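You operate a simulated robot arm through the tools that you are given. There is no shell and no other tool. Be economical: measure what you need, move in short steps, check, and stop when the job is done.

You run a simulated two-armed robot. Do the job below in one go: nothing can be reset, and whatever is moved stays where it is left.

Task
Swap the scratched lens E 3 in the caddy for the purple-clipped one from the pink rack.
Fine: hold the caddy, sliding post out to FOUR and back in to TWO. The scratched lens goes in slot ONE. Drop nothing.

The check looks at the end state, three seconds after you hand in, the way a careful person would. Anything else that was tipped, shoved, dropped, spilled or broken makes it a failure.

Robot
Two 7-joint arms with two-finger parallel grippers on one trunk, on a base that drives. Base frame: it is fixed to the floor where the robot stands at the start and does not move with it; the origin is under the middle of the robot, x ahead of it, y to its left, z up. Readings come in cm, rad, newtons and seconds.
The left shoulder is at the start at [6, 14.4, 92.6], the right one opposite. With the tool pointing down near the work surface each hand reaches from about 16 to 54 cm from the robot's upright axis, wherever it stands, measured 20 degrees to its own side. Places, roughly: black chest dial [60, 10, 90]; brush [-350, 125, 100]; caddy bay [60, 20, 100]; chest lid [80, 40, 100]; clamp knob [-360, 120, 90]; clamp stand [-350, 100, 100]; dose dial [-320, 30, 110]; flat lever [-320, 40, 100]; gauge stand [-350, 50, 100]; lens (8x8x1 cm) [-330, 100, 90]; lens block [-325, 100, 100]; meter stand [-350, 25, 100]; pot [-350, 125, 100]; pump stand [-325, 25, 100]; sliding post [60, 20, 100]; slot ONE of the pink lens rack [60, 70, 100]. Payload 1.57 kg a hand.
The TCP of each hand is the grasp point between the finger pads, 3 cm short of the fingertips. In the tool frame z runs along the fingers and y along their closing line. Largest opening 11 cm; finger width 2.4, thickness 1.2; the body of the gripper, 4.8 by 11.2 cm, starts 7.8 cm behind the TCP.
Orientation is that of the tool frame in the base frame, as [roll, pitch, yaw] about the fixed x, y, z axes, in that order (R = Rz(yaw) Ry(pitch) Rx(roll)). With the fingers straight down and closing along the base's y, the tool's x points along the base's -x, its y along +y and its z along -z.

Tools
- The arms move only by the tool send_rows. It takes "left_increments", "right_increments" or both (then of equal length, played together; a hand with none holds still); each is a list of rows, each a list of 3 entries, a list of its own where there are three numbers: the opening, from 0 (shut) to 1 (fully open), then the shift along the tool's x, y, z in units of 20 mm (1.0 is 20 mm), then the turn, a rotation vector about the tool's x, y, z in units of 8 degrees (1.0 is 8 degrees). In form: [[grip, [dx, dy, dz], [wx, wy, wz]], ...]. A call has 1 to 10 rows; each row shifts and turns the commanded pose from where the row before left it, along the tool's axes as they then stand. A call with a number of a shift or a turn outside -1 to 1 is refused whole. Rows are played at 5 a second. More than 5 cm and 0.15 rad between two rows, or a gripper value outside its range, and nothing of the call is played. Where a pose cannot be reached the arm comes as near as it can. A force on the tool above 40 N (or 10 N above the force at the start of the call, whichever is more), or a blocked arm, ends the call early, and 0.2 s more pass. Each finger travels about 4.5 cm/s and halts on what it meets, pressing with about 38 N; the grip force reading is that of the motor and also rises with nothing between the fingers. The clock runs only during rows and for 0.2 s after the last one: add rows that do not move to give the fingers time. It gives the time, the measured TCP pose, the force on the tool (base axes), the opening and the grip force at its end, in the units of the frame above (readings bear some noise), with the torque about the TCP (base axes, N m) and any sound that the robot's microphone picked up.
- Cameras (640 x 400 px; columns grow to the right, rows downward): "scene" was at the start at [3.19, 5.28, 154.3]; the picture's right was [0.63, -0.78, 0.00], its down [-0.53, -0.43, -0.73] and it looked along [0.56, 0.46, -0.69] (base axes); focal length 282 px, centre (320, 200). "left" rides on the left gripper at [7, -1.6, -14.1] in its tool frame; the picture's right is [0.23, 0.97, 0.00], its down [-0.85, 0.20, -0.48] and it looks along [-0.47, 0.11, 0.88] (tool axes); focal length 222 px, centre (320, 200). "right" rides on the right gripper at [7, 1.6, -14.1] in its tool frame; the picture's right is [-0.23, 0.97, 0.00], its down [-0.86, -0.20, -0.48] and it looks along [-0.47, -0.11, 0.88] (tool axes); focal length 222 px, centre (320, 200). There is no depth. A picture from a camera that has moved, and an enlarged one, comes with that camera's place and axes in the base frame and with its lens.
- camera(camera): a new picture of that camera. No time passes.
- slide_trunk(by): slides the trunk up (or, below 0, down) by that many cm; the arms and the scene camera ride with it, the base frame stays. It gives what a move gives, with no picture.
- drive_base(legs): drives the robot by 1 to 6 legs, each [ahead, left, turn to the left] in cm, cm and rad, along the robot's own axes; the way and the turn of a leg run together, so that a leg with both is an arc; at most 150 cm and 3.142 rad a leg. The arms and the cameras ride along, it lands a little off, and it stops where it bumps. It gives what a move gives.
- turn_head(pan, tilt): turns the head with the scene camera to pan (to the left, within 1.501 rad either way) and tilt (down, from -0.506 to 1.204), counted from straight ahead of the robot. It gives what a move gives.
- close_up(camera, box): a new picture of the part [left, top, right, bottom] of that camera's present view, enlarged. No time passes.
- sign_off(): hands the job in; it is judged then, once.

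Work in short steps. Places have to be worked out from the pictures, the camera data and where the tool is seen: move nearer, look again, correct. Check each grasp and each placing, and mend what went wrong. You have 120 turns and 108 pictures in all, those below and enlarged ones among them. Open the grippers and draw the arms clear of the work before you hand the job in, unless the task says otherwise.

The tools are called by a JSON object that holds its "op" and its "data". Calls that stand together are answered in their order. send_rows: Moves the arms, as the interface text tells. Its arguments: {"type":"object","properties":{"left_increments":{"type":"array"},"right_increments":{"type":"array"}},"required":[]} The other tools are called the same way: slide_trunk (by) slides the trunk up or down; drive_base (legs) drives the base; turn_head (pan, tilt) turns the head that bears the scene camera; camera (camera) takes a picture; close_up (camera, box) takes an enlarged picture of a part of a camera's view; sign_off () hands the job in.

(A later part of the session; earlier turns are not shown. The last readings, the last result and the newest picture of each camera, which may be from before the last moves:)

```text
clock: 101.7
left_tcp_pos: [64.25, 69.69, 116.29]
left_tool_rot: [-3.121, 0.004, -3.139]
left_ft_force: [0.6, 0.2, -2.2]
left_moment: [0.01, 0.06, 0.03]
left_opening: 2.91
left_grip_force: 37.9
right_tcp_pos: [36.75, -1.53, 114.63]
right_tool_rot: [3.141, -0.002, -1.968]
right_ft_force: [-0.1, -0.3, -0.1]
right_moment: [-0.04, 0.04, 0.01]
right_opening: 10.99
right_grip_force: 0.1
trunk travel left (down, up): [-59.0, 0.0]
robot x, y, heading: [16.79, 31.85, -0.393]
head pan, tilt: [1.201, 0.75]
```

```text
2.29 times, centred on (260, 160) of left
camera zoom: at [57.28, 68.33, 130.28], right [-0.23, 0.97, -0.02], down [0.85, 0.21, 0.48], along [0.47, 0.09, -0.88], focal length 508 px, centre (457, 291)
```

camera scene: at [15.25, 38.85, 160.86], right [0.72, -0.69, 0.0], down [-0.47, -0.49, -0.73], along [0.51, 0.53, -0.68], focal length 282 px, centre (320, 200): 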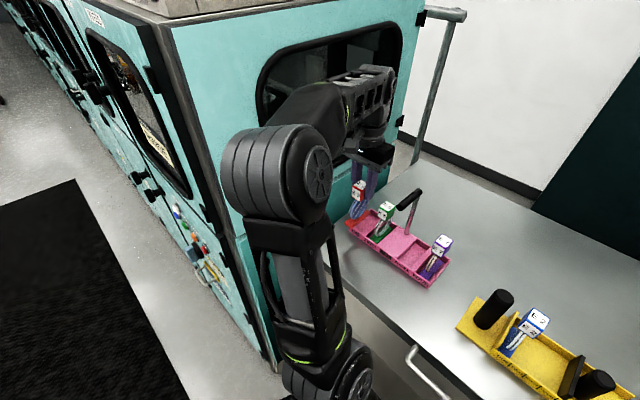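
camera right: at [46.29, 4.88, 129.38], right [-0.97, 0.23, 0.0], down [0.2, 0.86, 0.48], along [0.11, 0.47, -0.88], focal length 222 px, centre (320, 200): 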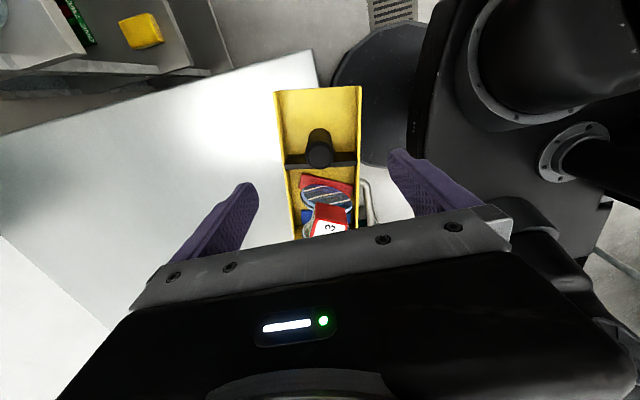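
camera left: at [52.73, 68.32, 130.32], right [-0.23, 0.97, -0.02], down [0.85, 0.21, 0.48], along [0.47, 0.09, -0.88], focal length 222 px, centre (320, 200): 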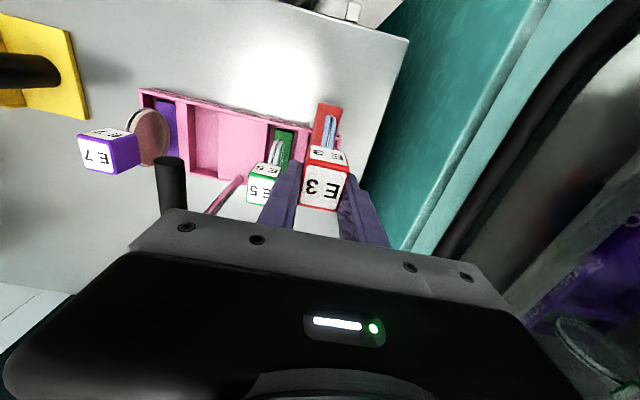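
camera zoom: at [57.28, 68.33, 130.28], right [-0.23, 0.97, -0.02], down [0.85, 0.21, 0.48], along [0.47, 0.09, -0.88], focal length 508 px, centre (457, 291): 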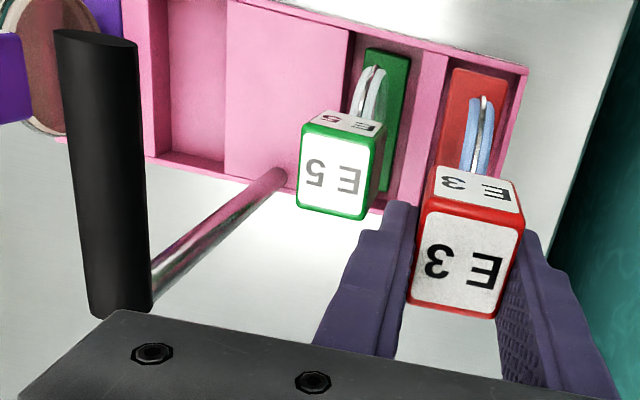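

It is well lined up. I shift +0.5 cm in x, then lower 4.8 cm.

{"op": "send_rows", "data": {"left_increments": [[0, [-0.25, 0, 0.2], [0, 0, 0]], [0, [0, 0, 0.4], [0, 0, 0]], [0, [0, 0, 0.4], [0, 0, 0]], [0, [0, 0, 0.4], [0, 0, 0]], [0, [0, 0, 0.4], [0, 0, 0]], [0, [0, 0, 0.4], [0, 0, 0]]]}}

{"op": "close_up", "data": {"camera": "left", "box": [200, 80, 400, 240]}}

```text
clock: 103.1
left_tcp_pos: [64.59, 69.51, 111.82]
left_tool_rot: [-3.121, 0.003, -3.141]
left_ft_force: [0.2, -0.5, -1.1]
left_moment: [-0.04, 0.0, 0.0]
left_opening: 2.97
left_grip_force: 38.0
right_tcp_pos: [36.66, -1.53, 114.63]
right_tool_rot: [3.141, 0.002, -1.968]
right_ft_force: [-0.6, 0.7, -0.2]
right_moment: [0.01, 0.0, -0.04]
right_opening: 10.99
right_grip_force: 0.1
trunk travel left (down, up): [-59.0, 0.0]
robot x, y, heading: [16.87, 31.82, -0.393]
head pan, tilt: [1.201, 0.75]
```

```text
2.50 times, centred on (300, 160) of left
camera zoom: at [57.63, 68.18, 125.91], right [-0.23, 0.97, -0.02], down [0.85, 0.21, 0.48], along [0.47, 0.09, -0.88], focal length 555 px, centre (370, 300)
```

zoom: 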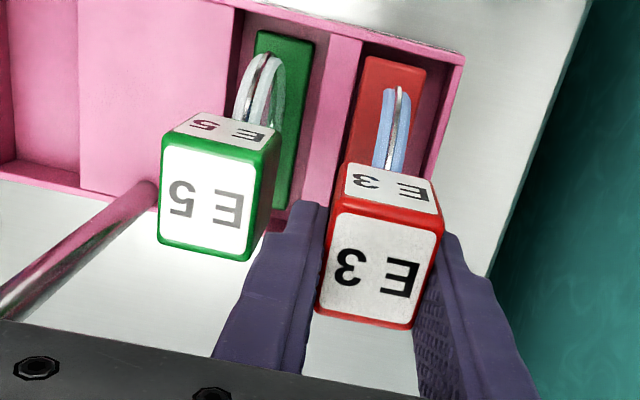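

The foot is entering slot ONE with a gap on both sides. I lower the last bit, feeling for contact.

{"op": "send_rows", "data": {"left_increments": [[0, [0, 0.1, 0.2], [0, 0, 0]], [0, [0, 0, 0.2], [0, 0, 0]], [0, [0, 0, 0.2], [0, 0, 0]], [0, [0, 0, 0.15], [0, 0, 0]]]}}

```text
clock: 104.1
left_tcp_pos: [64.67, 69.67, 110.45]
left_tool_rot: [-3.122, 0.002, -3.139]
left_ft_force: [0.1, 0.2, 0.0]
left_moment: [0.02, -0.01, 0.0]
left_opening: 2.96
left_grip_force: 38.0
right_tcp_pos: [36.54, -1.63, 114.69]
right_tool_rot: [3.142, 0.001, -1.966]
right_ft_force: [-0.1, -0.4, 0.4]
right_moment: [-0.01, -0.03, 0.0]
right_opening: 11.0
right_grip_force: 0.0
trunk travel left (down, up): [-59.0, 0.0]
robot x, y, heading: [16.89, 31.35, -0.393]
head pan, tilt: [1.201, 0.75]
```

{"op": "send_rows", "data": {"left_increments": [[0, [0, 0, 0.1], [0, 0, 0]], [0, [0, 0, 0.1], [0, 0, 0]], [0, [0, 0, 0.08], [0, 0, 0]], [0, [0, 0, 0], [0, 0, 0]]]}}

{"op": "close_up", "data": {"camera": "scene", "box": [330, 165, 460, 285]}}

```text
clock: 105.1
left_tcp_pos: [64.52, 69.66, 109.68]
left_tool_rot: [-3.121, 0.004, -3.139]
left_ft_force: [0.1, 0.2, -0.4]
left_moment: [-0.02, -0.01, 0.02]
left_opening: 2.92
left_grip_force: 38.0
right_tcp_pos: [36.55, -1.64, 114.7]
right_tool_rot: [3.141, 0.001, -1.966]
right_ft_force: [0.0, -0.8, 0.5]
right_moment: [0.01, -0.03, -0.01]
right_opening: 11.01
right_grip_force: 0.1
trunk travel left (down, up): [-59.0, 0.0]
robot x, y, heading: [16.76, 31.54, -0.399]
head pan, tilt: [1.201, 0.75]
```

```text
3.33 times, centred on (395, 225) of scene
camera zoom: at [19.51, 38.88, 160.86], right [0.72, -0.69, 0.0], down [-0.47, -0.49, -0.73], along [0.51, 0.53, -0.68], focal length 941 px, centre (70, 117)
```

zoom: 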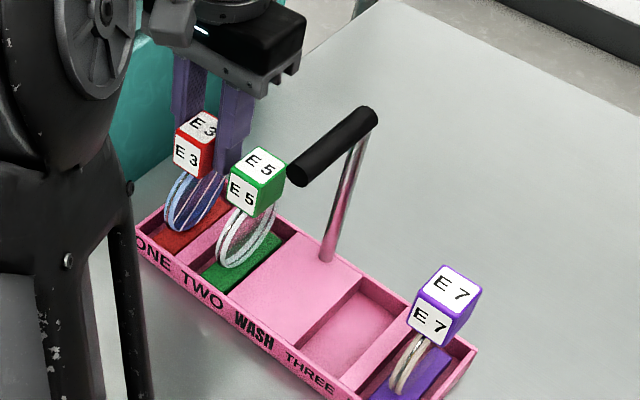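

Still no contact. I continue down in 1.5 mm steps.

{"op": "send_rows", "data": {"left_increments": [[0, [0, 0, 0.08], [0, 0, 0]], [0, [0, 0, 0.08], [0, 0, 0]], [0, [0, 0, 0], [0, 0, 0]]]}}

```text
clock: 105.9
left_tcp_pos: [64.52, 69.75, 109.59]
left_tool_rot: [-3.121, 0.005, -3.14]
left_ft_force: [-0.4, 0.0, 6.0]
left_moment: [0.13, -0.2, 0.0]
left_opening: 2.96
left_grip_force: 38.1
right_tcp_pos: [36.58, -1.61, 114.67]
right_tool_rot: [-3.141, 0.001, -1.967]
right_ft_force: [-0.7, -0.1, -0.1]
right_moment: [0.02, -0.03, -0.02]
right_opening: 11.03
right_grip_force: 0.0
trunk travel left (down, up): [-59.0, 0.0]
robot x, y, heading: [16.48, 31.58, -0.393]
head pan, tilt: [1.201, 0.75]
```

Contact at 6 N, so it is seated. I open just 0.8 cm, to stay off E 5, and rise straight.

{"op": "send_rows", "data": {"left_increments": [[0.3, [0, 0, 0], [0, 0, 0]], [0.345, [0, 0, 0], [0, 0, 0]], [0.345, [0, 0, 0], [0, 0, 0]], [0.345, [0, 0, -0.3], [0, 0, 0]], [0.345, [0, 0, -0.4], [0, 0, 0]], [0.345, [0, 0, -0.5], [0, 0, 0]], [0.345, [0, 0, -0.5], [0, 0, 0]], [0.345, [0, 0, -0.5], [0, 0, 0]], [0.345, [0, 0, -0.5], [0, 0, 0]]]}}

{"op": "close_up", "data": {"camera": "left", "box": [120, 80, 400, 240]}}

```text
clock: 107.9
left_tcp_pos: [64.67, 69.77, 115.13]
left_tool_rot: [-3.121, 0.003, -3.14]
left_ft_force: [-0.7, -0.2, 0.0]
left_moment: [0.02, 0.01, -0.01]
left_opening: 3.8
left_grip_force: 0.0
right_tcp_pos: [36.56, -1.63, 114.68]
right_tool_rot: [-3.139, 0.0, -1.968]
right_ft_force: [0.0, 0.1, 0.1]
right_moment: [0.02, 0.01, -0.04]
right_opening: 10.99
right_grip_force: 0.0
trunk travel left (down, up): [-59.0, 0.0]
robot x, y, heading: [16.89, 31.69, -0.399]
head pan, tilt: [1.201, 0.75]
```

```text
2.29 times, centred on (260, 160) of left
camera zoom: at [57.57, 68.46, 129.07], right [-0.23, 0.97, -0.02], down [0.85, 0.21, 0.48], along [0.47, 0.09, -0.88], focal length 508 px, centre (457, 291)
```

zoom: 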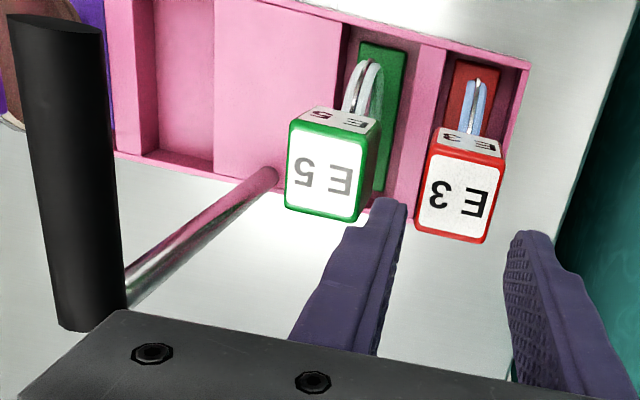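

E 3 stands in slot ONE. I back straight out by driving 13 cm back, then swing the hand to y ≈ 48.8 for E 7.

{"op": "drive_base", "data": {"legs": [[-12, -5.1, 0]]}}

{"op": "send_rows", "data": {"left_increments": [[0.5, [0, -1, 0], [0, 0, 0]], [0.5, [0, -1, 0], [0, 0, 0]], [0.5, [0, -1, 0], [0, 0, 0]], [0.5, [0, -1, 0], [0, 0, 0]], [0.5, [0, -1, 0], [0, 0, 0]], [0.5, [0, -1, 0], [0, 0, 0]], [0.5, [0, -1, 0], [0, 0, 0]], [0.5, [0, -1, 0], [0, 0, 0]], [0.5, [0, -1, 0], [0, 0, 0]], [0.5, [0, -1, 0], [0, 0, 0]]]}}

{"op": "camera", "data": {"camera": "scene"}}

```text
clock: 109.2
left_tcp_pos: [51.24, 69.79, 114.99]
left_tool_rot: [-3.12, 0.004, -3.14]
left_ft_force: [-0.5, 0.6, -0.3]
left_moment: [-0.04, -0.04, 0.02]
left_opening: 3.81
left_grip_force: 0.1
right_tcp_pos: [23.27, -1.61, 114.6]
right_tool_rot: [-3.14, -0.001, -1.967]
right_ft_force: [-0.4, 0.7, 0.1]
right_moment: [-0.03, -0.05, -0.01]
right_opening: 10.99
right_grip_force: 0.1
trunk travel left (down, up): [-59.0, 0.0]
robot x, y, heading: [3.54, 31.91, -0.4]
head pan, tilt: [1.201, 0.75]
```

```text
clock: 111.4
left_tcp_pos: [51.53, 49.68, 115.35]
left_tool_rot: [-3.12, 0.003, -3.139]
left_ft_force: [-0.2, 0.0, -0.2]
left_moment: [-0.01, -0.01, -0.02]
left_opening: 5.5
left_grip_force: 0.1
right_tcp_pos: [23.6, -1.61, 114.7]
right_tool_rot: [3.141, -0.001, -1.968]
right_ft_force: [-0.4, 0.0, -0.6]
right_moment: [0.02, 0.0, -0.01]
right_opening: 10.97
right_grip_force: 0.1
trunk travel left (down, up): [-59.0, 0.0]
robot x, y, heading: [3.7, 31.42, -0.392]
head pan, tilt: [1.201, 0.75]
```

```text
20 pictures are left
camera scene: at [6.41, 38.85, 160.86], right [0.72, -0.69, 0.0], down [-0.47, -0.49, -0.73], along [0.51, 0.53, -0.68], focal length 282 px, centre (320, 200)
```

scene: 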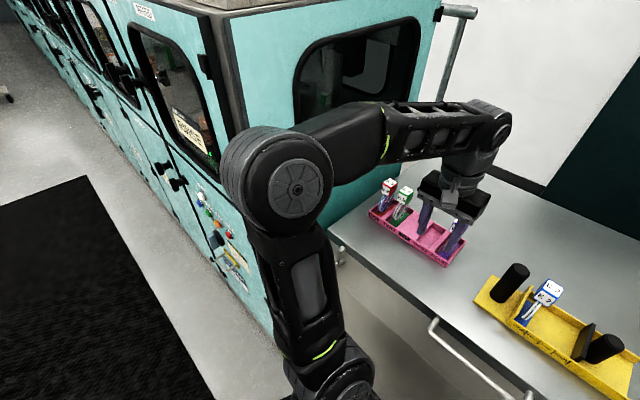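

I drive forward 10 cm and check alignment over E 7 with the left camera.

{"op": "drive_base", "data": {"legs": [[9.2, 3.9, 0]]}}

{"op": "close_up", "data": {"camera": "left", "box": [200, 80, 440, 240]}}

```text
clock: 112.5
left_tcp_pos: [61.52, 49.95, 115.31]
left_tool_rot: [-3.121, 0.001, -3.14]
left_ft_force: [0.8, -0.3, -0.3]
left_moment: [0.01, 0.03, 0.03]
left_opening: 5.51
left_grip_force: 0.0
right_tcp_pos: [33.43, -1.32, 114.52]
right_tool_rot: [3.141, -0.001, -1.967]
right_ft_force: [0.6, -0.5, -0.3]
right_moment: [0.0, 0.05, 0.01]
right_opening: 10.99
right_grip_force: 0.0
trunk travel left (down, up): [-59.0, 0.0]
robot x, y, heading: [13.33, 31.56, -0.397]
head pan, tilt: [1.201, 0.75]
```

```text
2.50 times, centred on (320, 160) of left
camera zoom: at [54.46, 48.52, 129.39], right [-0.23, 0.97, -0.02], down [0.85, 0.21, 0.48], along [0.47, 0.09, -0.88], focal length 555 px, centre (320, 300)
```

zoom: 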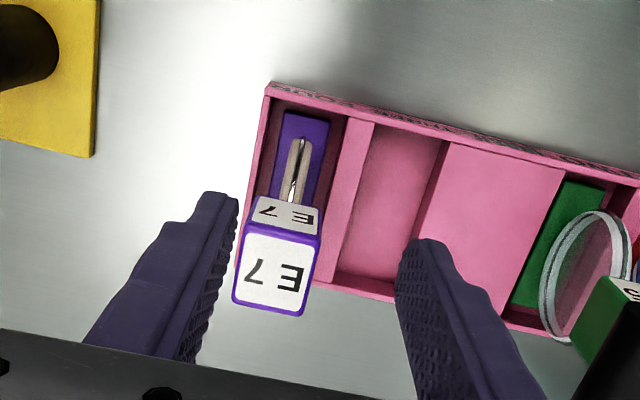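

E 7's cube is at (63.9, 48.6). I move over it, lower to z ≈ 109.9 and check.

{"op": "send_rows", "data": {"left_increments": [[0.5, [-0.6, -0.34, 0], [0, 0, 0]], [0.5, [-0.6, -0.33, 0], [0, 0, 0]], [0.5, [0, 0, 0.5], [0, 0, 0]], [0.5, [0, 0, 0.5], [0, 0, 0]], [0.5, [0, 0, 0.5], [0, 0, 0]], [0.5, [0, 0, 0.5], [0, 0, 0]], [0.5, [0, 0, 0.5], [0, 0, 0]], [0.5, [0, 0, 0.2], [0, 0, 0]]]}}

{"op": "close_up", "data": {"camera": "left", "box": [200, 80, 440, 240]}}

```text
clock: 114.3
left_tcp_pos: [63.78, 48.33, 109.97]
left_tool_rot: [-3.12, 0.003, -3.139]
left_ft_force: [0.1, -0.5, -1.0]
left_moment: [-0.06, 0.02, 0.04]
left_opening: 5.49
left_grip_force: 0.0
right_tcp_pos: [33.36, -1.37, 114.68]
right_tool_rot: [-3.139, 0.0, -1.967]
right_ft_force: [0.0, 0.1, 0.5]
right_moment: [0.02, -0.01, -0.04]
right_opening: 11.0
right_grip_force: 0.0
trunk travel left (down, up): [-59.0, 0.0]
robot x, y, heading: [13.45, 31.77, -0.396]
head pan, tilt: [1.201, 0.75]
```

```text
2.50 times, centred on (320, 160) of left
camera zoom: at [56.8, 47.02, 124.04], right [-0.23, 0.97, -0.02], down [0.85, 0.21, 0.48], along [0.47, 0.09, -0.88], focal length 555 px, centre (320, 300)
```

zoom: 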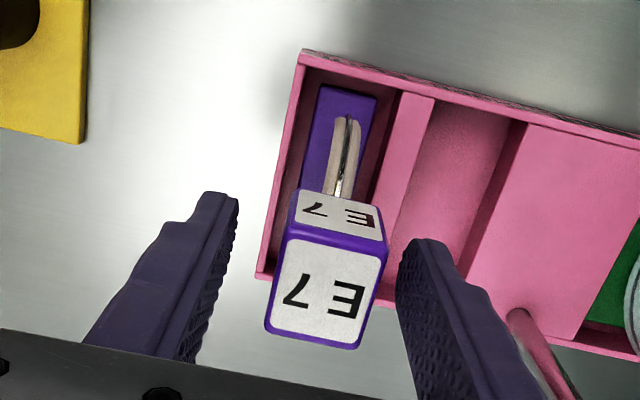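

Centred within 2 mm. I close and lift 5 cm.

{"op": "send_rows", "data": {"left_increments": [[0.4, [0, 0.05, 0], [0, 0, 0]], [0.3, [0, 0, 0], [0, 0, 0]], [0.2, [0, 0, 0], [0, 0, 0]], [0, [0, 0, 0], [0, 0, 0]], [0, [0, 0, 0], [0, 0, 0]], [0, [0, 0, 0], [0, 0, 0]]]}}

{"op": "send_rows", "data": {"left_increments": [[0, [0, 0, -0.2], [0, 0, 0]], [0, [0, 0, -0.3], [0, 0, 0]], [0, [0, 0, -0.3], [0, 0, 0]], [0, [0, 0, -0.4], [0, 0, 0]], [0, [0, 0, -0.4], [0, 0, 0]], [0, [0, 0, -0.4], [0, 0, 0]], [0, [0, 0, -0.4], [0, 0, 0]], [0, [0, 0, -0.3], [0, 0, 0]]]}}

{"op": "close_up", "data": {"camera": "left", "box": [200, 80, 440, 240]}}

```text
clock: 115.7
left_tcp_pos: [63.69, 48.53, 110.07]
left_tool_rot: [-3.121, 0.003, -3.14]
left_ft_force: [-0.5, 0.0, 0.2]
left_moment: [0.02, 0.01, 0.0]
left_opening: 2.88
left_grip_force: 37.6
right_tcp_pos: [33.33, -1.39, 114.66]
right_tool_rot: [-3.139, 0.001, -1.967]
right_ft_force: [0.4, 0.4, 0.2]
right_moment: [-0.03, 0.0, -0.01]
right_opening: 10.97
right_grip_force: 0.1
trunk travel left (down, up): [-59.0, 0.0]
robot x, y, heading: [13.47, 31.77, -0.396]
head pan, tilt: [1.201, 0.75]
```

```text
clock: 117.5
left_tcp_pos: [63.8, 48.51, 115.47]
left_tool_rot: [-3.121, 0.003, -3.139]
left_ft_force: [-0.1, -1.0, -0.7]
left_moment: [-0.01, 0.0, -0.05]
left_opening: 2.86
left_grip_force: 37.8
right_tcp_pos: [33.28, -1.49, 114.69]
right_tool_rot: [-3.14, 0.001, -1.967]
right_ft_force: [0.0, 0.5, -0.1]
right_moment: [-0.04, 0.0, 0.05]
right_opening: 11.0
right_grip_force: 0.0
trunk travel left (down, up): [-59.0, 0.0]
robot x, y, heading: [13.54, 31.86, -0.394]
head pan, tilt: [1.201, 0.75]
```

```text
2.50 times, centred on (320, 160) of left
camera zoom: at [56.8, 47.24, 129.54], right [-0.23, 0.97, -0.02], down [0.85, 0.21, 0.48], along [0.47, 0.09, -0.88], focal length 555 px, centre (320, 300)
```

zoom: 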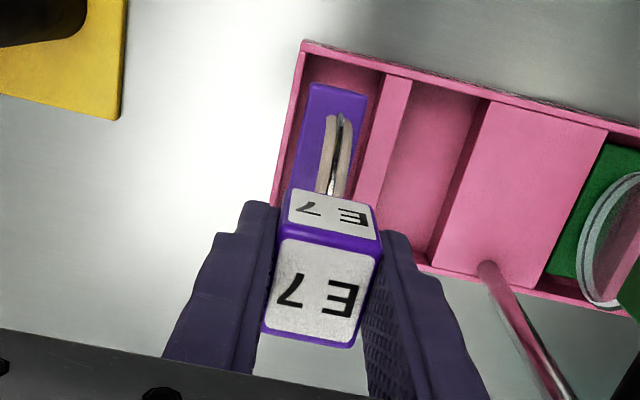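

E 7 is held. From here the caddy is within reach of both arms, so I carry E 7 with the arm: back 12 cm, then right, in front of the caddy.

{"op": "send_rows", "data": {"left_increments": [[0, [0.8, 0, 0], [0, 0, 0]], [0, [0.9, 0, 0], [0, 0, 0]], [0, [0.9, 0, 0], [0, 0, 0]], [0, [0.9, 0, 0], [0, 0, 0]], [0, [0.9, 0, 0], [0, 0, 0]], [0, [0.9, 0, 0], [0, 0, 0]], [0, [0.9, 0, 0], [0, 0, 0]]]}}

{"op": "send_rows", "data": {"left_increments": [[0, [0, -0.9, 0], [0, 0, 0]], [0, [0, -0.9, 0], [0, 0, 0]], [0, [0, -0.9, 0], [0, 0, 0]], [0, [0, -0.9, 0], [0, 0, 0]], [0, [0, -0.9, 0], [0, 0, 0]], [0, [0, -0.9, 0], [0, 0, 0]], [0, [0, -0.9, 0], [0, 0, 0]]]}}

```text
clock: 119.1
left_tcp_pos: [51.11, 48.59, 115.37]
left_tool_rot: [-3.12, 0.003, -3.138]
left_ft_force: [-0.5, 0.2, -1.0]
left_moment: [0.0, 0.0, -0.01]
left_opening: 2.89
left_grip_force: 37.9
right_tcp_pos: [33.27, -1.52, 114.76]
right_tool_rot: [-3.141, 0.002, -1.968]
right_ft_force: [0.1, -0.4, -0.7]
right_moment: [0.02, 0.0, 0.01]
right_opening: 11.01
right_grip_force: 0.1
trunk travel left (down, up): [-59.0, 0.0]
robot x, y, heading: [13.75, 32.06, -0.395]
head pan, tilt: [1.201, 0.75]
```

```text
clock: 120.7
left_tcp_pos: [51.38, 35.98, 115.64]
left_tool_rot: [-3.12, 0.004, -3.141]
left_ft_force: [0.5, 0.6, -0.3]
left_moment: [-0.02, 0.03, 0.0]
left_opening: 2.9
left_grip_force: 38.6
right_tcp_pos: [33.28, -1.46, 114.62]
right_tool_rot: [-3.14, 0.0, -1.966]
right_ft_force: [-0.3, -0.6, 0.2]
right_moment: [0.02, -0.03, 0.03]
right_opening: 10.99
right_grip_force: 0.0
trunk travel left (down, up): [-59.0, 0.0]
robot x, y, heading: [13.51, 31.69, -0.394]
head pan, tilt: [1.201, 0.75]
```

{"op": "send_rows", "data": {"left_increments": [[0, [0.1, -0.856, 0], [0, 0, 0]], [0, [0.1, -0.856, 0], [0, 0, 0]], [0, [0.1, -0.856, 0], [0, 0, 0]], [0, [0, -0.856, 0], [0, 0, 0]], [0, [0, -0.856, 0], [0, 0, 0]], [0, [0, -0.856, 0], [0, 0, 0]], [0, [0, -0.856, 0], [0, 0, 0]], [0, [0, -0.856, 0], [0, 0, 0]]]}}

{"op": "turn_head", "data": {"pan": 0.3, "tilt": 0.85}}

{"op": "camera", "data": {"camera": "scene"}}

```text
clock: 122.5
left_tcp_pos: [50.82, 22.07, 115.92]
left_tool_rot: [-3.121, 0.003, -3.139]
left_ft_force: [0.4, -0.8, -0.4]
left_moment: [-0.01, -0.02, -0.01]
left_opening: 2.91
left_grip_force: 37.4
right_tcp_pos: [33.25, -1.45, 114.69]
right_tool_rot: [3.141, 0.0, -1.966]
right_ft_force: [0.0, 0.6, 0.1]
right_moment: [-0.03, -0.01, 0.03]
right_opening: 11.02
right_grip_force: 0.0
trunk travel left (down, up): [-59.0, 0.0]
robot x, y, heading: [13.4, 31.8, -0.399]
head pan, tilt: [1.201, 0.75]
```

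```text
clock: 123.7
left_tcp_pos: [50.79, 22.08, 115.99]
left_tool_rot: [-3.12, 0.002, -3.138]
left_ft_force: [-1.0, 0.1, 0.3]
left_moment: [-0.01, -0.04, 0.0]
left_opening: 2.87
left_grip_force: 37.9
right_tcp_pos: [33.24, -1.37, 114.72]
right_tool_rot: [-3.141, 0.001, -1.967]
right_ft_force: [0.7, -0.2, -0.1]
right_moment: [0.06, -0.01, -0.01]
right_opening: 11.0
right_grip_force: 0.0
trunk travel left (down, up): [-59.0, 0.0]
robot x, y, heading: [13.14, 32.01, -0.392]
head pan, tilt: [0.3, 0.85]
```

```text
16 pictures are left
camera scene: at [18.28, 32.33, 160.06], right [-0.1, -1.0, 0.0], down [-0.75, 0.07, -0.66], along [0.66, -0.06, -0.75], focal length 282 px, centre (320, 200)
```

scene: 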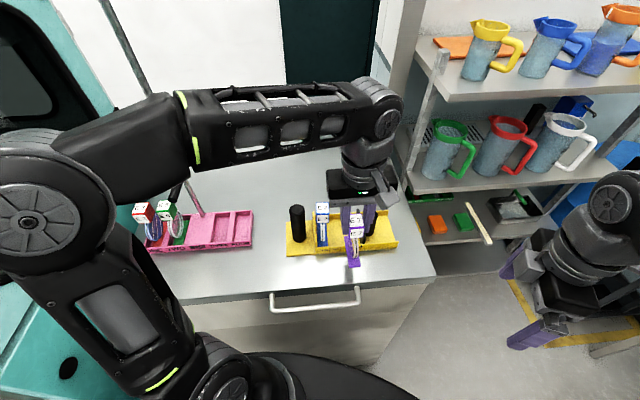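

E 7 is in front of the bay at y ≈ 22.1. I move it forward over the bay, with the foot at z ≈ 105.5 above the walls, and look down.

{"op": "send_rows", "data": {"left_increments": [[0, [-0.7, 0, 0], [0, 0, 0]], [0, [-0.75, 0, 0], [0, 0, 0]], [0, [-0.75, 0, 0], [0, 0, 0]], [0, [-0.75, 0, 0], [0, 0, 0]], [0, [-0.75, 0, 0], [0, 0, 0]], [0, [-0.75, 0, 0], [0, 0, 0]]]}}

{"op": "close_up", "data": {"camera": "left", "box": [200, 80, 440, 240]}}

```text
clock: 125.1
left_tcp_pos: [59.6, 22.18, 116.08]
left_tool_rot: [-3.12, 0.004, -3.138]
left_ft_force: [0.3, 0.3, -0.8]
left_moment: [0.01, -0.01, 0.0]
left_opening: 2.88
left_grip_force: 37.8
right_tcp_pos: [33.28, -1.21, 114.7]
right_tool_rot: [-3.14, 0.0, -1.968]
right_ft_force: [-0.2, 0.1, 0.2]
right_moment: [0.0, 0.0, -0.02]
right_opening: 11.03
right_grip_force: 0.0
trunk travel left (down, up): [-59.0, 0.0]
robot x, y, heading: [13.52, 32.0, -0.396]
head pan, tilt: [0.3, 0.85]
```

```text
2.50 times, centred on (320, 160) of left
camera zoom: at [52.66, 20.92, 130.04], right [-0.23, 0.97, -0.02], down [0.85, 0.21, 0.48], along [0.47, 0.09, -0.88], focal length 555 px, centre (320, 300)
```

zoom: 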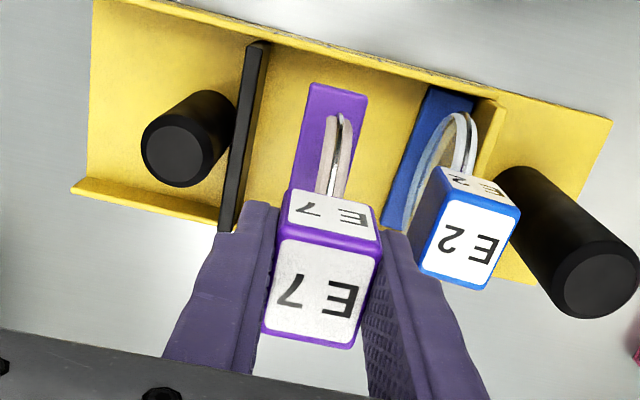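

The foot lines up between the walls with clear gaps to E 2 and the plate. I lower, shifting 2 mm back.

{"op": "send_rows", "data": {"left_increments": [[0, [0.1, 0, 0.4], [0, 0, 0]], [0, [0, 0, 0.4], [0, 0, 0]], [0, [0, 0, 0.4], [0, 0, 0]], [0, [0, 0, 0.4], [0, 0, 0]], [0, [0, 0, 0.4], [0, 0, 0]], [0, [0, 0, 0.3], [0, 0, 0]], [0, [0, 0, 0.2], [0, 0, 0]], [0, [0, 0, 0.1], [0, 0, 0]], [0, [0, 0, 0.1], [0, 0, 0]]]}}

```text
clock: 127.1
left_tcp_pos: [59.51, 22.15, 110.49]
left_tool_rot: [-3.122, 0.004, -3.139]
left_ft_force: [0.2, 0.5, 0.5]
left_moment: [0.01, -0.06, -0.02]
left_opening: 2.9
left_grip_force: 37.9
right_tcp_pos: [33.34, -1.42, 114.75]
right_tool_rot: [-3.14, -0.001, -1.966]
right_ft_force: [0.9, -0.2, -0.9]
right_moment: [0.02, -0.01, 0.0]
right_opening: 11.01
right_grip_force: 0.1
trunk travel left (down, up): [-59.0, 0.0]
robot x, y, heading: [13.37, 31.78, -0.398]
head pan, tilt: [0.3, 0.85]
```

{"op": "send_rows", "data": {"left_increments": [[0, [0, 0, 0.08], [0, 0, 0]], [0, [0, 0, 0.08], [0, 0, 0]], [0, [0, 0, 0], [0, 0, 0]]]}}

{"op": "close_up", "data": {"camera": "scene", "box": [270, 180, 430, 280]}}

```text
clock: 127.9
left_tcp_pos: [59.44, 22.11, 110.3]
left_tool_rot: [-3.119, 0.003, -3.138]
left_ft_force: [0.9, -0.5, 11.7]
left_moment: [0.09, 0.12, 0.02]
left_opening: 2.89
left_grip_force: 37.8
right_tcp_pos: [33.3, -1.38, 114.74]
right_tool_rot: [3.142, 0.0, -1.967]
right_ft_force: [0.5, -0.6, 0.9]
right_moment: [0.0, 0.0, 0.03]
right_opening: 11.0
right_grip_force: 0.2
trunk travel left (down, up): [-59.0, 0.0]
robot x, y, heading: [13.79, 31.92, -0.395]
head pan, tilt: [0.3, 0.85]
```

```text
4.00 times, centred on (350, 230) of scene
camera zoom: at [18.19, 32.34, 160.08], right [-0.1, -1.0, 0.0], down [-0.75, 0.07, -0.66], along [0.66, -0.06, -0.75], focal length 1129 px, centre (200, 80)
```

zoom: 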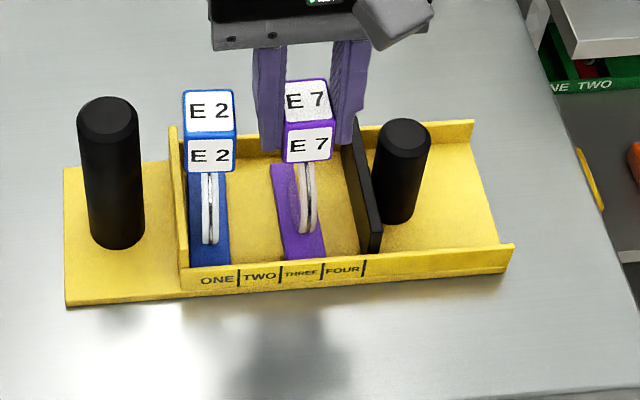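

Seated. While still holding it I slide E 7 0.7 cm nearer E 2, then release slightly and rise.

{"op": "send_rows", "data": {"left_increments": [[0, [0, 0, -0.1], [0, 0, 0]], [0, [0, 0.18, 0], [0, 0, 0]], [0, [0, 0.17, 0], [0, 0, 0]], [0, [0, 0, 0.05], [0, 0, 0]], [0.3, [0, 0, 0], [0, 0, 0]], [0.345, [0, 0, 0], [0, 0, 0]], [0.345, [0, 0, 0], [0, 0, 0]]]}}

{"op": "send_rows", "data": {"left_increments": [[0.345, [0, 0, -0.3], [0, 0, 0]], [0.345, [0, 0, -0.5], [0, 0, 0]], [0.345, [0, 0, -0.6], [0, 0, 0]], [0.345, [0, 0, -0.6], [0, 0, 0]], [0.345, [0, 0, -0.6], [0, 0, 0]], [0.345, [0, 0, -0.2], [0, 0, 0]]]}}

{"op": "close_up", "data": {"camera": "scene", "box": [270, 180, 430, 280]}}

```text
clock: 129.5
left_tcp_pos: [59.47, 22.8, 110.35]
left_tool_rot: [-3.122, 0.004, -3.14]
left_ft_force: [-0.1, -0.2, 0.4]
left_moment: [-0.02, 0.01, -0.01]
left_opening: 3.79
left_grip_force: 0.1
right_tcp_pos: [33.3, -1.37, 114.78]
right_tool_rot: [-3.14, 0.0, -1.966]
right_ft_force: [-0.1, -0.5, -0.7]
right_moment: [-0.03, -0.02, 0.04]
right_opening: 10.98
right_grip_force: 0.0
trunk travel left (down, up): [-59.0, 0.0]
robot x, y, heading: [13.64, 31.84, -0.396]
head pan, tilt: [0.3, 0.85]
```

```text
clock: 130.9
left_tcp_pos: [59.61, 22.96, 115.96]
left_tool_rot: [-3.121, 0.003, -3.141]
left_ft_force: [0.0, -0.6, -0.2]
left_moment: [-0.01, 0.04, 0.0]
left_opening: 3.78
left_grip_force: 0.0
right_tcp_pos: [33.33, -1.45, 114.74]
right_tool_rot: [-3.14, 0.0, -1.968]
right_ft_force: [-0.8, -1.3, 0.8]
right_moment: [0.02, 0.04, -0.02]
right_opening: 11.0
right_grip_force: 0.1
trunk travel left (down, up): [-59.0, 0.0]
robot x, y, heading: [13.37, 32.13, -0.396]
head pan, tilt: [0.3, 0.85]
```

```text
4.00 times, centred on (350, 230) of scene
camera zoom: at [18.27, 32.32, 160.06], right [-0.1, -1.0, 0.0], down [-0.75, 0.07, -0.66], along [0.66, -0.06, -0.75], focal length 1129 px, centre (200, 80)
```

zoom: 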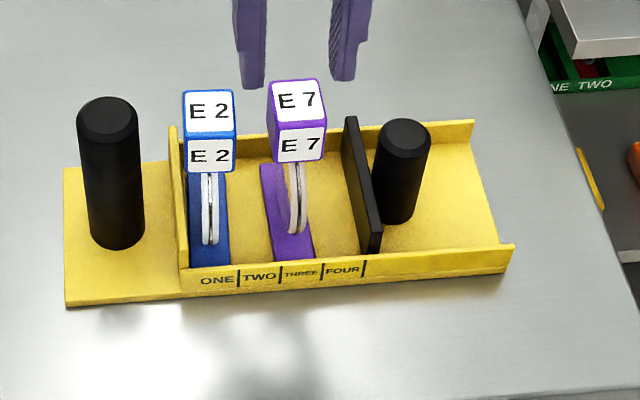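

E 7 stands free next to E 2. Next I hold the caddy by its handle again: left hand over the handle, turned to close along x.

{"op": "send_rows", "data": {"left_increments": [[0.345, [0, 0.9, 0], [0, 0, 0]], [0.345, [0, 0.9, 0], [0, 0, 0]], [0.345, [0, 0.9, 0], [0, 0, 0]], [0.5, [0, 0.9, 0], [0, 0, 0]], [0.8, [0, 0.9, 0], [0, 0, 0]], [1, [-0.1, 1, 0], [0, 0, 0]]]}}

{"op": "send_rows", "data": {"left_increments": [[1, [0, 0, 0], [0, 0, 0.95]], [1, [0, 0, 0], [0, 0, 0.95]], [1, [0, 0, 0], [0, 0, 0.95]], [1, [0, 0, 0], [0, 0, 0.95]], [1, [0, 0, 0], [0, 0, 0.95]], [1, [0, 0, 0], [0, 0, 0.95]]]}}

```text
clock: 132.3
left_tcp_pos: [59.61, 34.2, 115.62]
left_tool_rot: [-3.12, 0.003, -3.141]
left_ft_force: [0.1, -0.2, -0.2]
left_moment: [-0.01, 0.01, 0.01]
left_opening: 10.4
left_grip_force: 0.0
right_tcp_pos: [33.24, -1.46, 114.68]
right_tool_rot: [-3.139, 0.0, -1.967]
right_ft_force: [0.2, -1.1, -1.1]
right_moment: [-0.03, -0.04, -0.03]
right_opening: 10.99
right_grip_force: 0.2
trunk travel left (down, up): [-59.0, 0.0]
robot x, y, heading: [13.25, 31.84, -0.4]
head pan, tilt: [0.3, 0.85]
```

```text
clock: 133.7
left_tcp_pos: [59.72, 34.03, 115.69]
left_tool_rot: [-3.129, 0.017, 2.346]
left_ft_force: [-0.9, 0.3, -0.2]
left_moment: [0.03, 0.02, -0.06]
left_opening: 10.99
left_grip_force: 0.1
right_tcp_pos: [33.28, -1.47, 114.63]
right_tool_rot: [-3.14, 0.0, -1.969]
right_ft_force: [0.2, -0.5, -0.3]
right_moment: [0.01, 0.04, -0.01]
right_opening: 10.99
right_grip_force: 0.0
trunk travel left (down, up): [-59.0, 0.0]
robot x, y, heading: [13.26, 31.61, -0.393]
head pan, tilt: [0.3, 0.85]
```

{"op": "send_rows", "data": {"left_increments": [[1, [0, 0, 0], [0, 0, 0.95]], [1, [0, 0, 0], [0, 0, 0.95]], [1, [0, 0, 0], [0, 0, 0.95]], [1, [0, 0, 0], [0, 0, 0.95]], [1, [0, 0, 0], [0, 0, 0.95]], [1, [0, 0, 0], [0, 0, 0.8]]]}}

{"op": "drive_base", "data": {"legs": [[2.6, 1.1, 0]]}}

```text
clock: 135.1
left_tcp_pos: [59.69, 33.95, 115.58]
left_tool_rot: [3.139, 0.021, 1.569]
left_ft_force: [-0.3, 1.4, -0.4]
left_moment: [0.02, -0.03, 0.0]
left_opening: 11.0
left_grip_force: 0.1
right_tcp_pos: [33.29, -1.36, 114.56]
right_tool_rot: [-3.14, 0.0, -1.968]
right_ft_force: [0.8, -0.5, 0.3]
right_moment: [-0.03, 0.0, 0.01]
right_opening: 10.98
right_grip_force: 0.0
trunk travel left (down, up): [-59.0, 0.0]
robot x, y, heading: [13.75, 31.99, -0.396]
head pan, tilt: [0.3, 0.85]
```

```text
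clock: 135.9
left_tcp_pos: [62.59, 33.98, 115.58]
left_tool_rot: [3.141, 0.021, 1.572]
left_ft_force: [0.8, -0.6, -0.2]
left_moment: [0.01, 0.05, -0.01]
left_opening: 11.0
left_grip_force: 0.1
right_tcp_pos: [36.16, -1.42, 114.57]
right_tool_rot: [3.141, -0.002, -1.966]
right_ft_force: [-0.3, 0.6, 0.1]
right_moment: [-0.03, 0.05, 0.01]
right_opening: 11.01
right_grip_force: 0.0
trunk travel left (down, up): [-59.0, 0.0]
robot x, y, heading: [16.31, 31.69, -0.394]
head pan, tilt: [0.3, 0.85]
```

The handle was last held at (59.75, 34.0). I return the left hand over it and lower, while the right hand squares its yaw.

{"op": "send_rows", "data": {"left_increments": [[1, [0, -0.7, 0], [0, 0, 0]], [1, [0, -0.72, 0], [0, 0, 0]], [1, [0, 0, 0], [0, 0, 0]], [1, [0, 0, 0.8], [0, 0, 0]], [1, [0, 0, 0.8], [0, 0, 0]], [1, [0, 0, 0.8], [0, 0, 0]], [1, [0, 0, 0.8], [0, 0, 0]], [1, [0, 0, 0.8], [0, 0, 0]], [1, [0, 0, 0.8], [0, 0, 0]]], "right_increments": [[1, [0, 0, 0], [0, 0, -0.95]], [1, [0, 0, 0], [0, 0, -0.95]], [1, [0, 0, 0], [0, 0, -0.95]], [1, [0, 0, 0], [0, 0, 0]], [1, [0, 0, 0], [0, 0, 0]], [1, [0, 0, 0], [0, 0, 0]], [1, [0, 0, 0], [0, 0, 0]], [1, [0, 0, 0], [0, 0, 0]], [1, [0, 0, 0], [0, 0, 0]]]}}

{"op": "send_rows", "data": {"left_increments": [[0.5, [0, 0, 0], [0, 0, 0]], [0.4, [0, 0, 0], [0, 0, 0]], [0.3, [0, 0, 0], [0, 0, 0]], [0.2, [0, 0, 0], [0, 0, 0]], [0, [0, 0, 0], [0, 0, 0]], [0, [0, 0, 0], [0, 0, 0]], [0, [0, 0, 0], [0, 0, 0]]]}}

```text
clock: 137.9
left_tcp_pos: [59.85, 33.86, 106.1]
left_tool_rot: [3.14, 0.022, 1.574]
left_ft_force: [-0.1, 0.2, 0.3]
left_moment: [0.07, -0.01, 0.04]
left_opening: 10.97
left_grip_force: 0.0
right_tcp_pos: [36.12, -1.43, 114.64]
right_tool_rot: [-3.14, 0.0, -1.569]
right_ft_force: [-0.3, 0.2, 0.5]
right_moment: [0.02, 0.02, 0.04]
right_opening: 10.97
right_grip_force: 0.1
trunk travel left (down, up): [-59.0, 0.0]
robot x, y, heading: [16.16, 31.75, -0.395]
head pan, tilt: [0.3, 0.85]
```

```text
clock: 139.5
left_tcp_pos: [59.67, 33.78, 106.1]
left_tool_rot: [3.138, 0.021, 1.573]
left_ft_force: [-0.1, -0.4, 2.1]
left_moment: [-0.08, 0.34, 0.06]
left_opening: 3.46
left_grip_force: 34.8
right_tcp_pos: [36.08, -1.31, 114.71]
right_tool_rot: [-3.142, 0.0, -1.57]
right_ft_force: [0.1, 0.0, 0.2]
right_moment: [0.03, 0.0, -0.02]
right_opening: 11.02
right_grip_force: 0.0
trunk travel left (down, up): [-59.0, 0.0]
robot x, y, heading: [16.39, 32.1, -0.395]
head pan, tilt: [0.3, 0.85]
```

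The left hand holds the handle. I move the right hand over the sliding post.

{"op": "send_rows", "data": {"right_increments": [[1, [-0.7, -1, 0], [0, 0, 0]], [1, [-0.7, -1, 0], [0, 0, 0]], [1, [-0.7, -1, 0], [0, 0, 0]], [1, [-0.7, -1, 0], [0, 0, 0]], [1, [-0.7, -1, 0], [0, 0, 0]], [1, [-0.7, -1, 0], [0, 0, 0]], [1, [-0.7, -1, 0], [0, 0, 0]], [1, [-0.7, -1, 0], [0, 0, 0]], [1, [-0.7, -1, 0], [0, 0, 0]], [1, [-0.7, -1, 0], [0, 0, 0]]]}}

{"op": "send_rows", "data": {"right_increments": [[1, [-0.7, -0.95, 0], [0, 0, 0]], [1, [-0.7, -0.95, 0], [0, 0, 0]], [1, [0, 0, 0], [0, 0, 0]]]}}

{"op": "close_up", "data": {"camera": "right", "box": [220, 90, 420, 250]}}

```text
clock: 141.7
left_tcp_pos: [59.85, 33.86, 106.12]
left_tool_rot: [3.138, 0.02, 1.572]
left_ft_force: [-0.1, 0.4, 2.3]
left_moment: [-0.11, 0.42, -0.01]
left_opening: 3.49
left_grip_force: 38.1
right_tcp_pos: [56.15, 12.84, 114.57]
right_tool_rot: [-3.141, -0.001, -1.567]
right_ft_force: [-0.6, 0.1, 0.0]
right_moment: [-0.04, 0.0, 0.03]
right_opening: 10.99
right_grip_force: 0.0
trunk travel left (down, up): [-59.0, 0.0]
robot x, y, heading: [16.35, 32.12, -0.401]
head pan, tilt: [0.3, 0.85]
```

```text
clock: 142.5
left_tcp_pos: [59.8, 33.79, 106.2]
left_tool_rot: [3.137, 0.021, 1.571]
left_ft_force: [-0.4, 0.1, 3.5]
left_moment: [0.0, 0.48, 0.0]
left_opening: 3.49
left_grip_force: 37.6
right_tcp_pos: [59.98, 15.58, 114.68]
right_tool_rot: [-3.14, 0.0, -1.567]
right_ft_force: [0.4, 0.0, 0.7]
right_moment: [0.02, -0.01, 0.0]
right_opening: 10.99
right_grip_force: 0.1
trunk travel left (down, up): [-59.0, 0.0]
robot x, y, heading: [15.96, 31.78, -0.398]
head pan, tilt: [0.3, 0.85]
```

```text
2.50 times, centred on (320, 170) of right
camera zoom: at [58.41, 8.49, 128.74], right [-0.97, 0.23, 0.0], down [0.2, 0.86, 0.48], along [0.11, 0.47, -0.88], focal length 555 px, centre (320, 275)
```

zoom: 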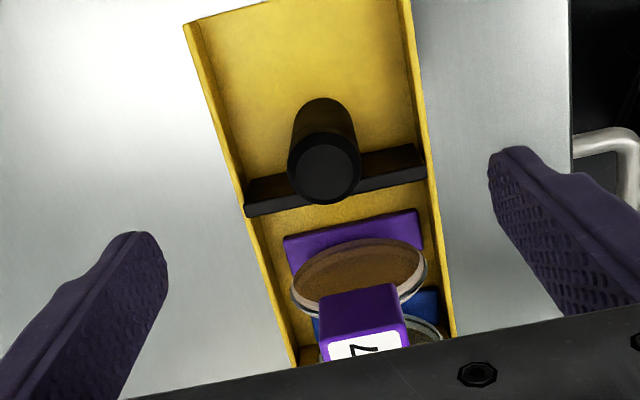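

Aligned. I lower and close on the post.

{"op": "send_rows", "data": {"right_increments": [[1, [0, 0, 0.8], [0, 0, 0]], [1, [0, 0, 0.8], [0, 0, 0]], [1, [0, 0, 0.8], [0, 0, 0]], [1, [0, 0, 0.8], [0, 0, 0]], [1, [0, 0, 0.8], [0, 0, 0]], [1, [0, 0, 0.8], [0, 0, 0]]]}}

{"op": "send_rows", "data": {"right_increments": [[0.6, [0, 0, 0], [0, 0, 0]], [0.45, [0, 0, 0], [0, 0, 0]], [0.35, [0, 0, 0], [0, 0, 0]], [0.2, [0, 0, 0], [0, 0, 0]], [0, [0, 0, 0], [0, 0, 0]], [0, [0, 0, 0], [0, 0, 0]], [0, [0, 0, 0], [0, 0, 0]]]}}

```text
clock: 143.9
left_tcp_pos: [59.77, 33.8, 106.24]
left_tool_rot: [3.138, 0.021, 1.572]
left_ft_force: [-0.2, -0.2, 3.4]
left_moment: [0.03, 0.38, -0.01]
left_opening: 3.5
left_grip_force: 37.4
right_tcp_pos: [59.84, 15.47, 105.01]
right_tool_rot: [3.141, 0.0, -1.569]
right_ft_force: [0.0, -1.0, 0.0]
right_moment: [-0.01, -0.05, -0.03]
right_opening: 10.98
right_grip_force: 0.0
trunk travel left (down, up): [-59.0, 0.0]
robot x, y, heading: [16.64, 31.48, -0.396]
head pan, tilt: [0.3, 0.85]
```

```text
clock: 145.5
left_tcp_pos: [59.71, 33.91, 106.11]
left_tool_rot: [3.138, 0.021, 1.574]
left_ft_force: [3.1, 1.2, 1.3]
left_moment: [0.08, 0.56, 0.49]
left_opening: 3.49
left_grip_force: 38.0
right_tcp_pos: [59.8, 15.59, 105.02]
right_tool_rot: [-3.141, 0.0, -1.566]
right_ft_force: [-4.5, -0.3, 0.8]
right_moment: [0.02, -0.14, 0.1]
right_opening: 3.04
right_grip_force: 31.8
trunk travel left (down, up): [-59.0, 0.0]
robot x, y, heading: [16.21, 32.07, -0.396]
head pan, tilt: [0.3, 0.85]
```

Both are gripped (TCP distance at TWO was 13.18 cm, so the target is y ≈ 20.65). I push in slowly, first 2.7 cm.

{"op": "send_rows", "data": {"right_increments": [[0, [-0.15, 0, 0], [0, 0, 0]], [0, [-0.15, 0, 0], [0, 0, 0]], [0, [-0.15, 0, 0], [0, 0, 0]], [0, [-0.15, 0, 0], [0, 0, 0]], [0, [-0.15, 0, 0], [0, 0, 0]], [0, [-0.15, 0, 0], [0, 0, 0]], [0, [-0.15, 0, 0], [0, 0, 0]], [0, [-0.15, 0, 0], [0, 0, 0]], [0, [-0.15, 0, 0], [0, 0, 0]]]}}

{"op": "close_up", "data": {"camera": "scene", "box": [265, 195, 425, 295]}}

```text
clock: 147.5
left_tcp_pos: [59.65, 33.92, 106.11]
left_tool_rot: [3.14, 0.021, 1.57]
left_ft_force: [6.7, 2.1, 0.9]
left_moment: [0.49, 0.47, 0.52]
left_opening: 3.48
left_grip_force: 38.0
right_tcp_pos: [59.98, 18.38, 105.18]
right_tool_rot: [-3.14, 0.0, -1.567]
right_ft_force: [-6.7, -1.3, 3.0]
right_moment: [-1.04, -0.06, 0.04]
right_opening: 3.09
right_grip_force: 38.0
trunk travel left (down, up): [-59.0, 0.0]
robot x, y, heading: [15.95, 31.96, -0.395]
head pan, tilt: [0.3, 0.85]
```

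```text
4.00 times, centred on (345, 245) of scene
camera zoom: at [21.04, 32.4, 160.06], right [-0.1, -1.0, 0.0], down [-0.75, 0.07, -0.66], along [0.66, -0.06, -0.75], focal length 1129 px, centre (220, 20)
```

zoom: 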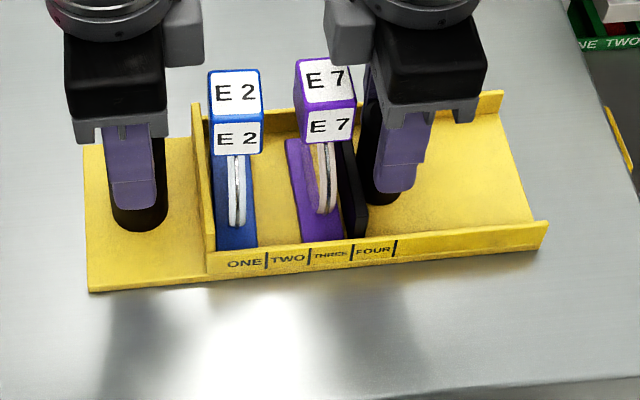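

The plate is just meeting E 7, which stands well. I push 1.8 cm more, slowly.

{"op": "send_rows", "data": {"right_increments": [[0, [-0.09, 0, 0], [0, 0, 0]], [0, [-0.09, 0, 0], [0, 0, 0]], [0, [-0.09, 0, 0], [0, 0, 0]], [0, [-0.09, 0, 0], [0, 0, 0]], [0, [-0.09, 0, 0], [0, 0, 0]], [0, [-0.09, 0, 0], [0, 0, 0]], [0, [-0.09, 0, 0], [0, 0, 0]], [0, [-0.09, 0, 0], [0, 0, 0]], [0, [-0.09, 0, 0], [0, 0, 0]], [0, [-0.09, 0, 0], [0, 0, 0]]]}}

{"op": "close_up", "data": {"camera": "scene", "box": [265, 195, 425, 295]}}

```text
clock: 149.7
left_tcp_pos: [59.72, 33.87, 106.06]
left_tool_rot: [3.14, 0.02, 1.575]
left_ft_force: [1.0, 2.5, 4.4]
left_moment: [0.32, 0.25, 0.34]
left_opening: 3.5
left_grip_force: 37.9
right_tcp_pos: [59.84, 19.94, 105.06]
right_tool_rot: [-3.14, -0.002, -1.57]
right_ft_force: [-0.3, -1.6, 0.4]
right_moment: [-0.64, -0.06, -0.18]
right_opening: 3.07
right_grip_force: 38.4
trunk travel left (down, up): [-59.0, 0.0]
robot x, y, heading: [16.27, 31.88, -0.397]
head pan, tilt: [0.3, 0.85]
```

```text
4.00 times, centred on (345, 245) of scene
camera zoom: at [21.09, 32.38, 160.06], right [-0.1, -1.0, 0.0], down [-0.75, 0.07, -0.66], along [0.66, -0.06, -0.75], focal length 1129 px, centre (220, 20)
```

zoom: 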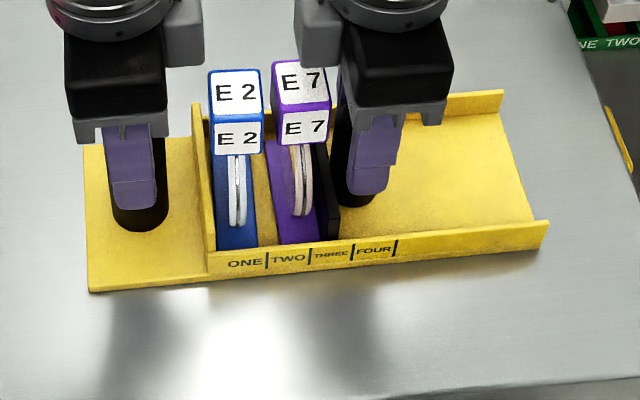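

About 0.7 cm to go, matching the gap left between the cubes. I push in 1 mm steps.

{"op": "send_rows", "data": {"right_increments": [[0, [-0.05, 0, 0], [0, 0, 0]], [0, [-0.05, 0, 0], [0, 0, 0]], [0, [-0.05, 0, 0], [0, 0, 0]], [0, [-0.05, 0, 0], [0, 0, 0]], [0, [-0.05, 0, 0], [0, 0, 0]], [0, [-0.05, 0, 0], [0, 0, 0]], [0, [-0.05, 0, 0], [0, 0, 0]], [0, [0, 0, 0], [0, 0, 0]]]}}

{"op": "close_up", "data": {"camera": "scene", "box": [265, 195, 425, 295]}}

```text
clock: 151.5
left_tcp_pos: [59.74, 33.74, 106.16]
left_tool_rot: [3.138, 0.024, 1.572]
left_ft_force: [-2.7, -0.1, 11.4]
left_moment: [-0.77, 0.42, -0.16]
left_opening: 3.47
left_grip_force: 38.2
right_tcp_pos: [59.86, 20.72, 105.0]
right_tool_rot: [-3.141, 0.002, -1.568]
right_ft_force: [2.6, -0.5, -12.9]
right_moment: [-0.92, -0.39, -0.16]
right_opening: 3.06
right_grip_force: 37.8
trunk travel left (down, up): [-59.0, 0.0]
robot x, y, heading: [16.7, 31.65, -0.395]
head pan, tilt: [0.3, 0.85]
```

```text
4.00 times, centred on (345, 245) of scene
camera zoom: at [21.11, 32.34, 160.05], right [-0.1, -1.0, 0.0], down [-0.75, 0.07, -0.66], along [0.66, -0.06, -0.75], focal length 1129 px, centre (220, 20)
```

zoom: 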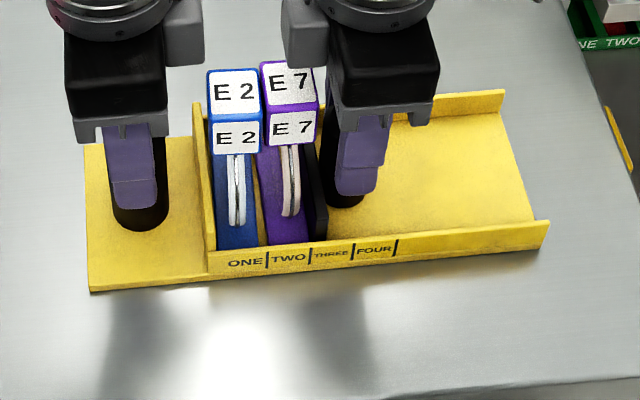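

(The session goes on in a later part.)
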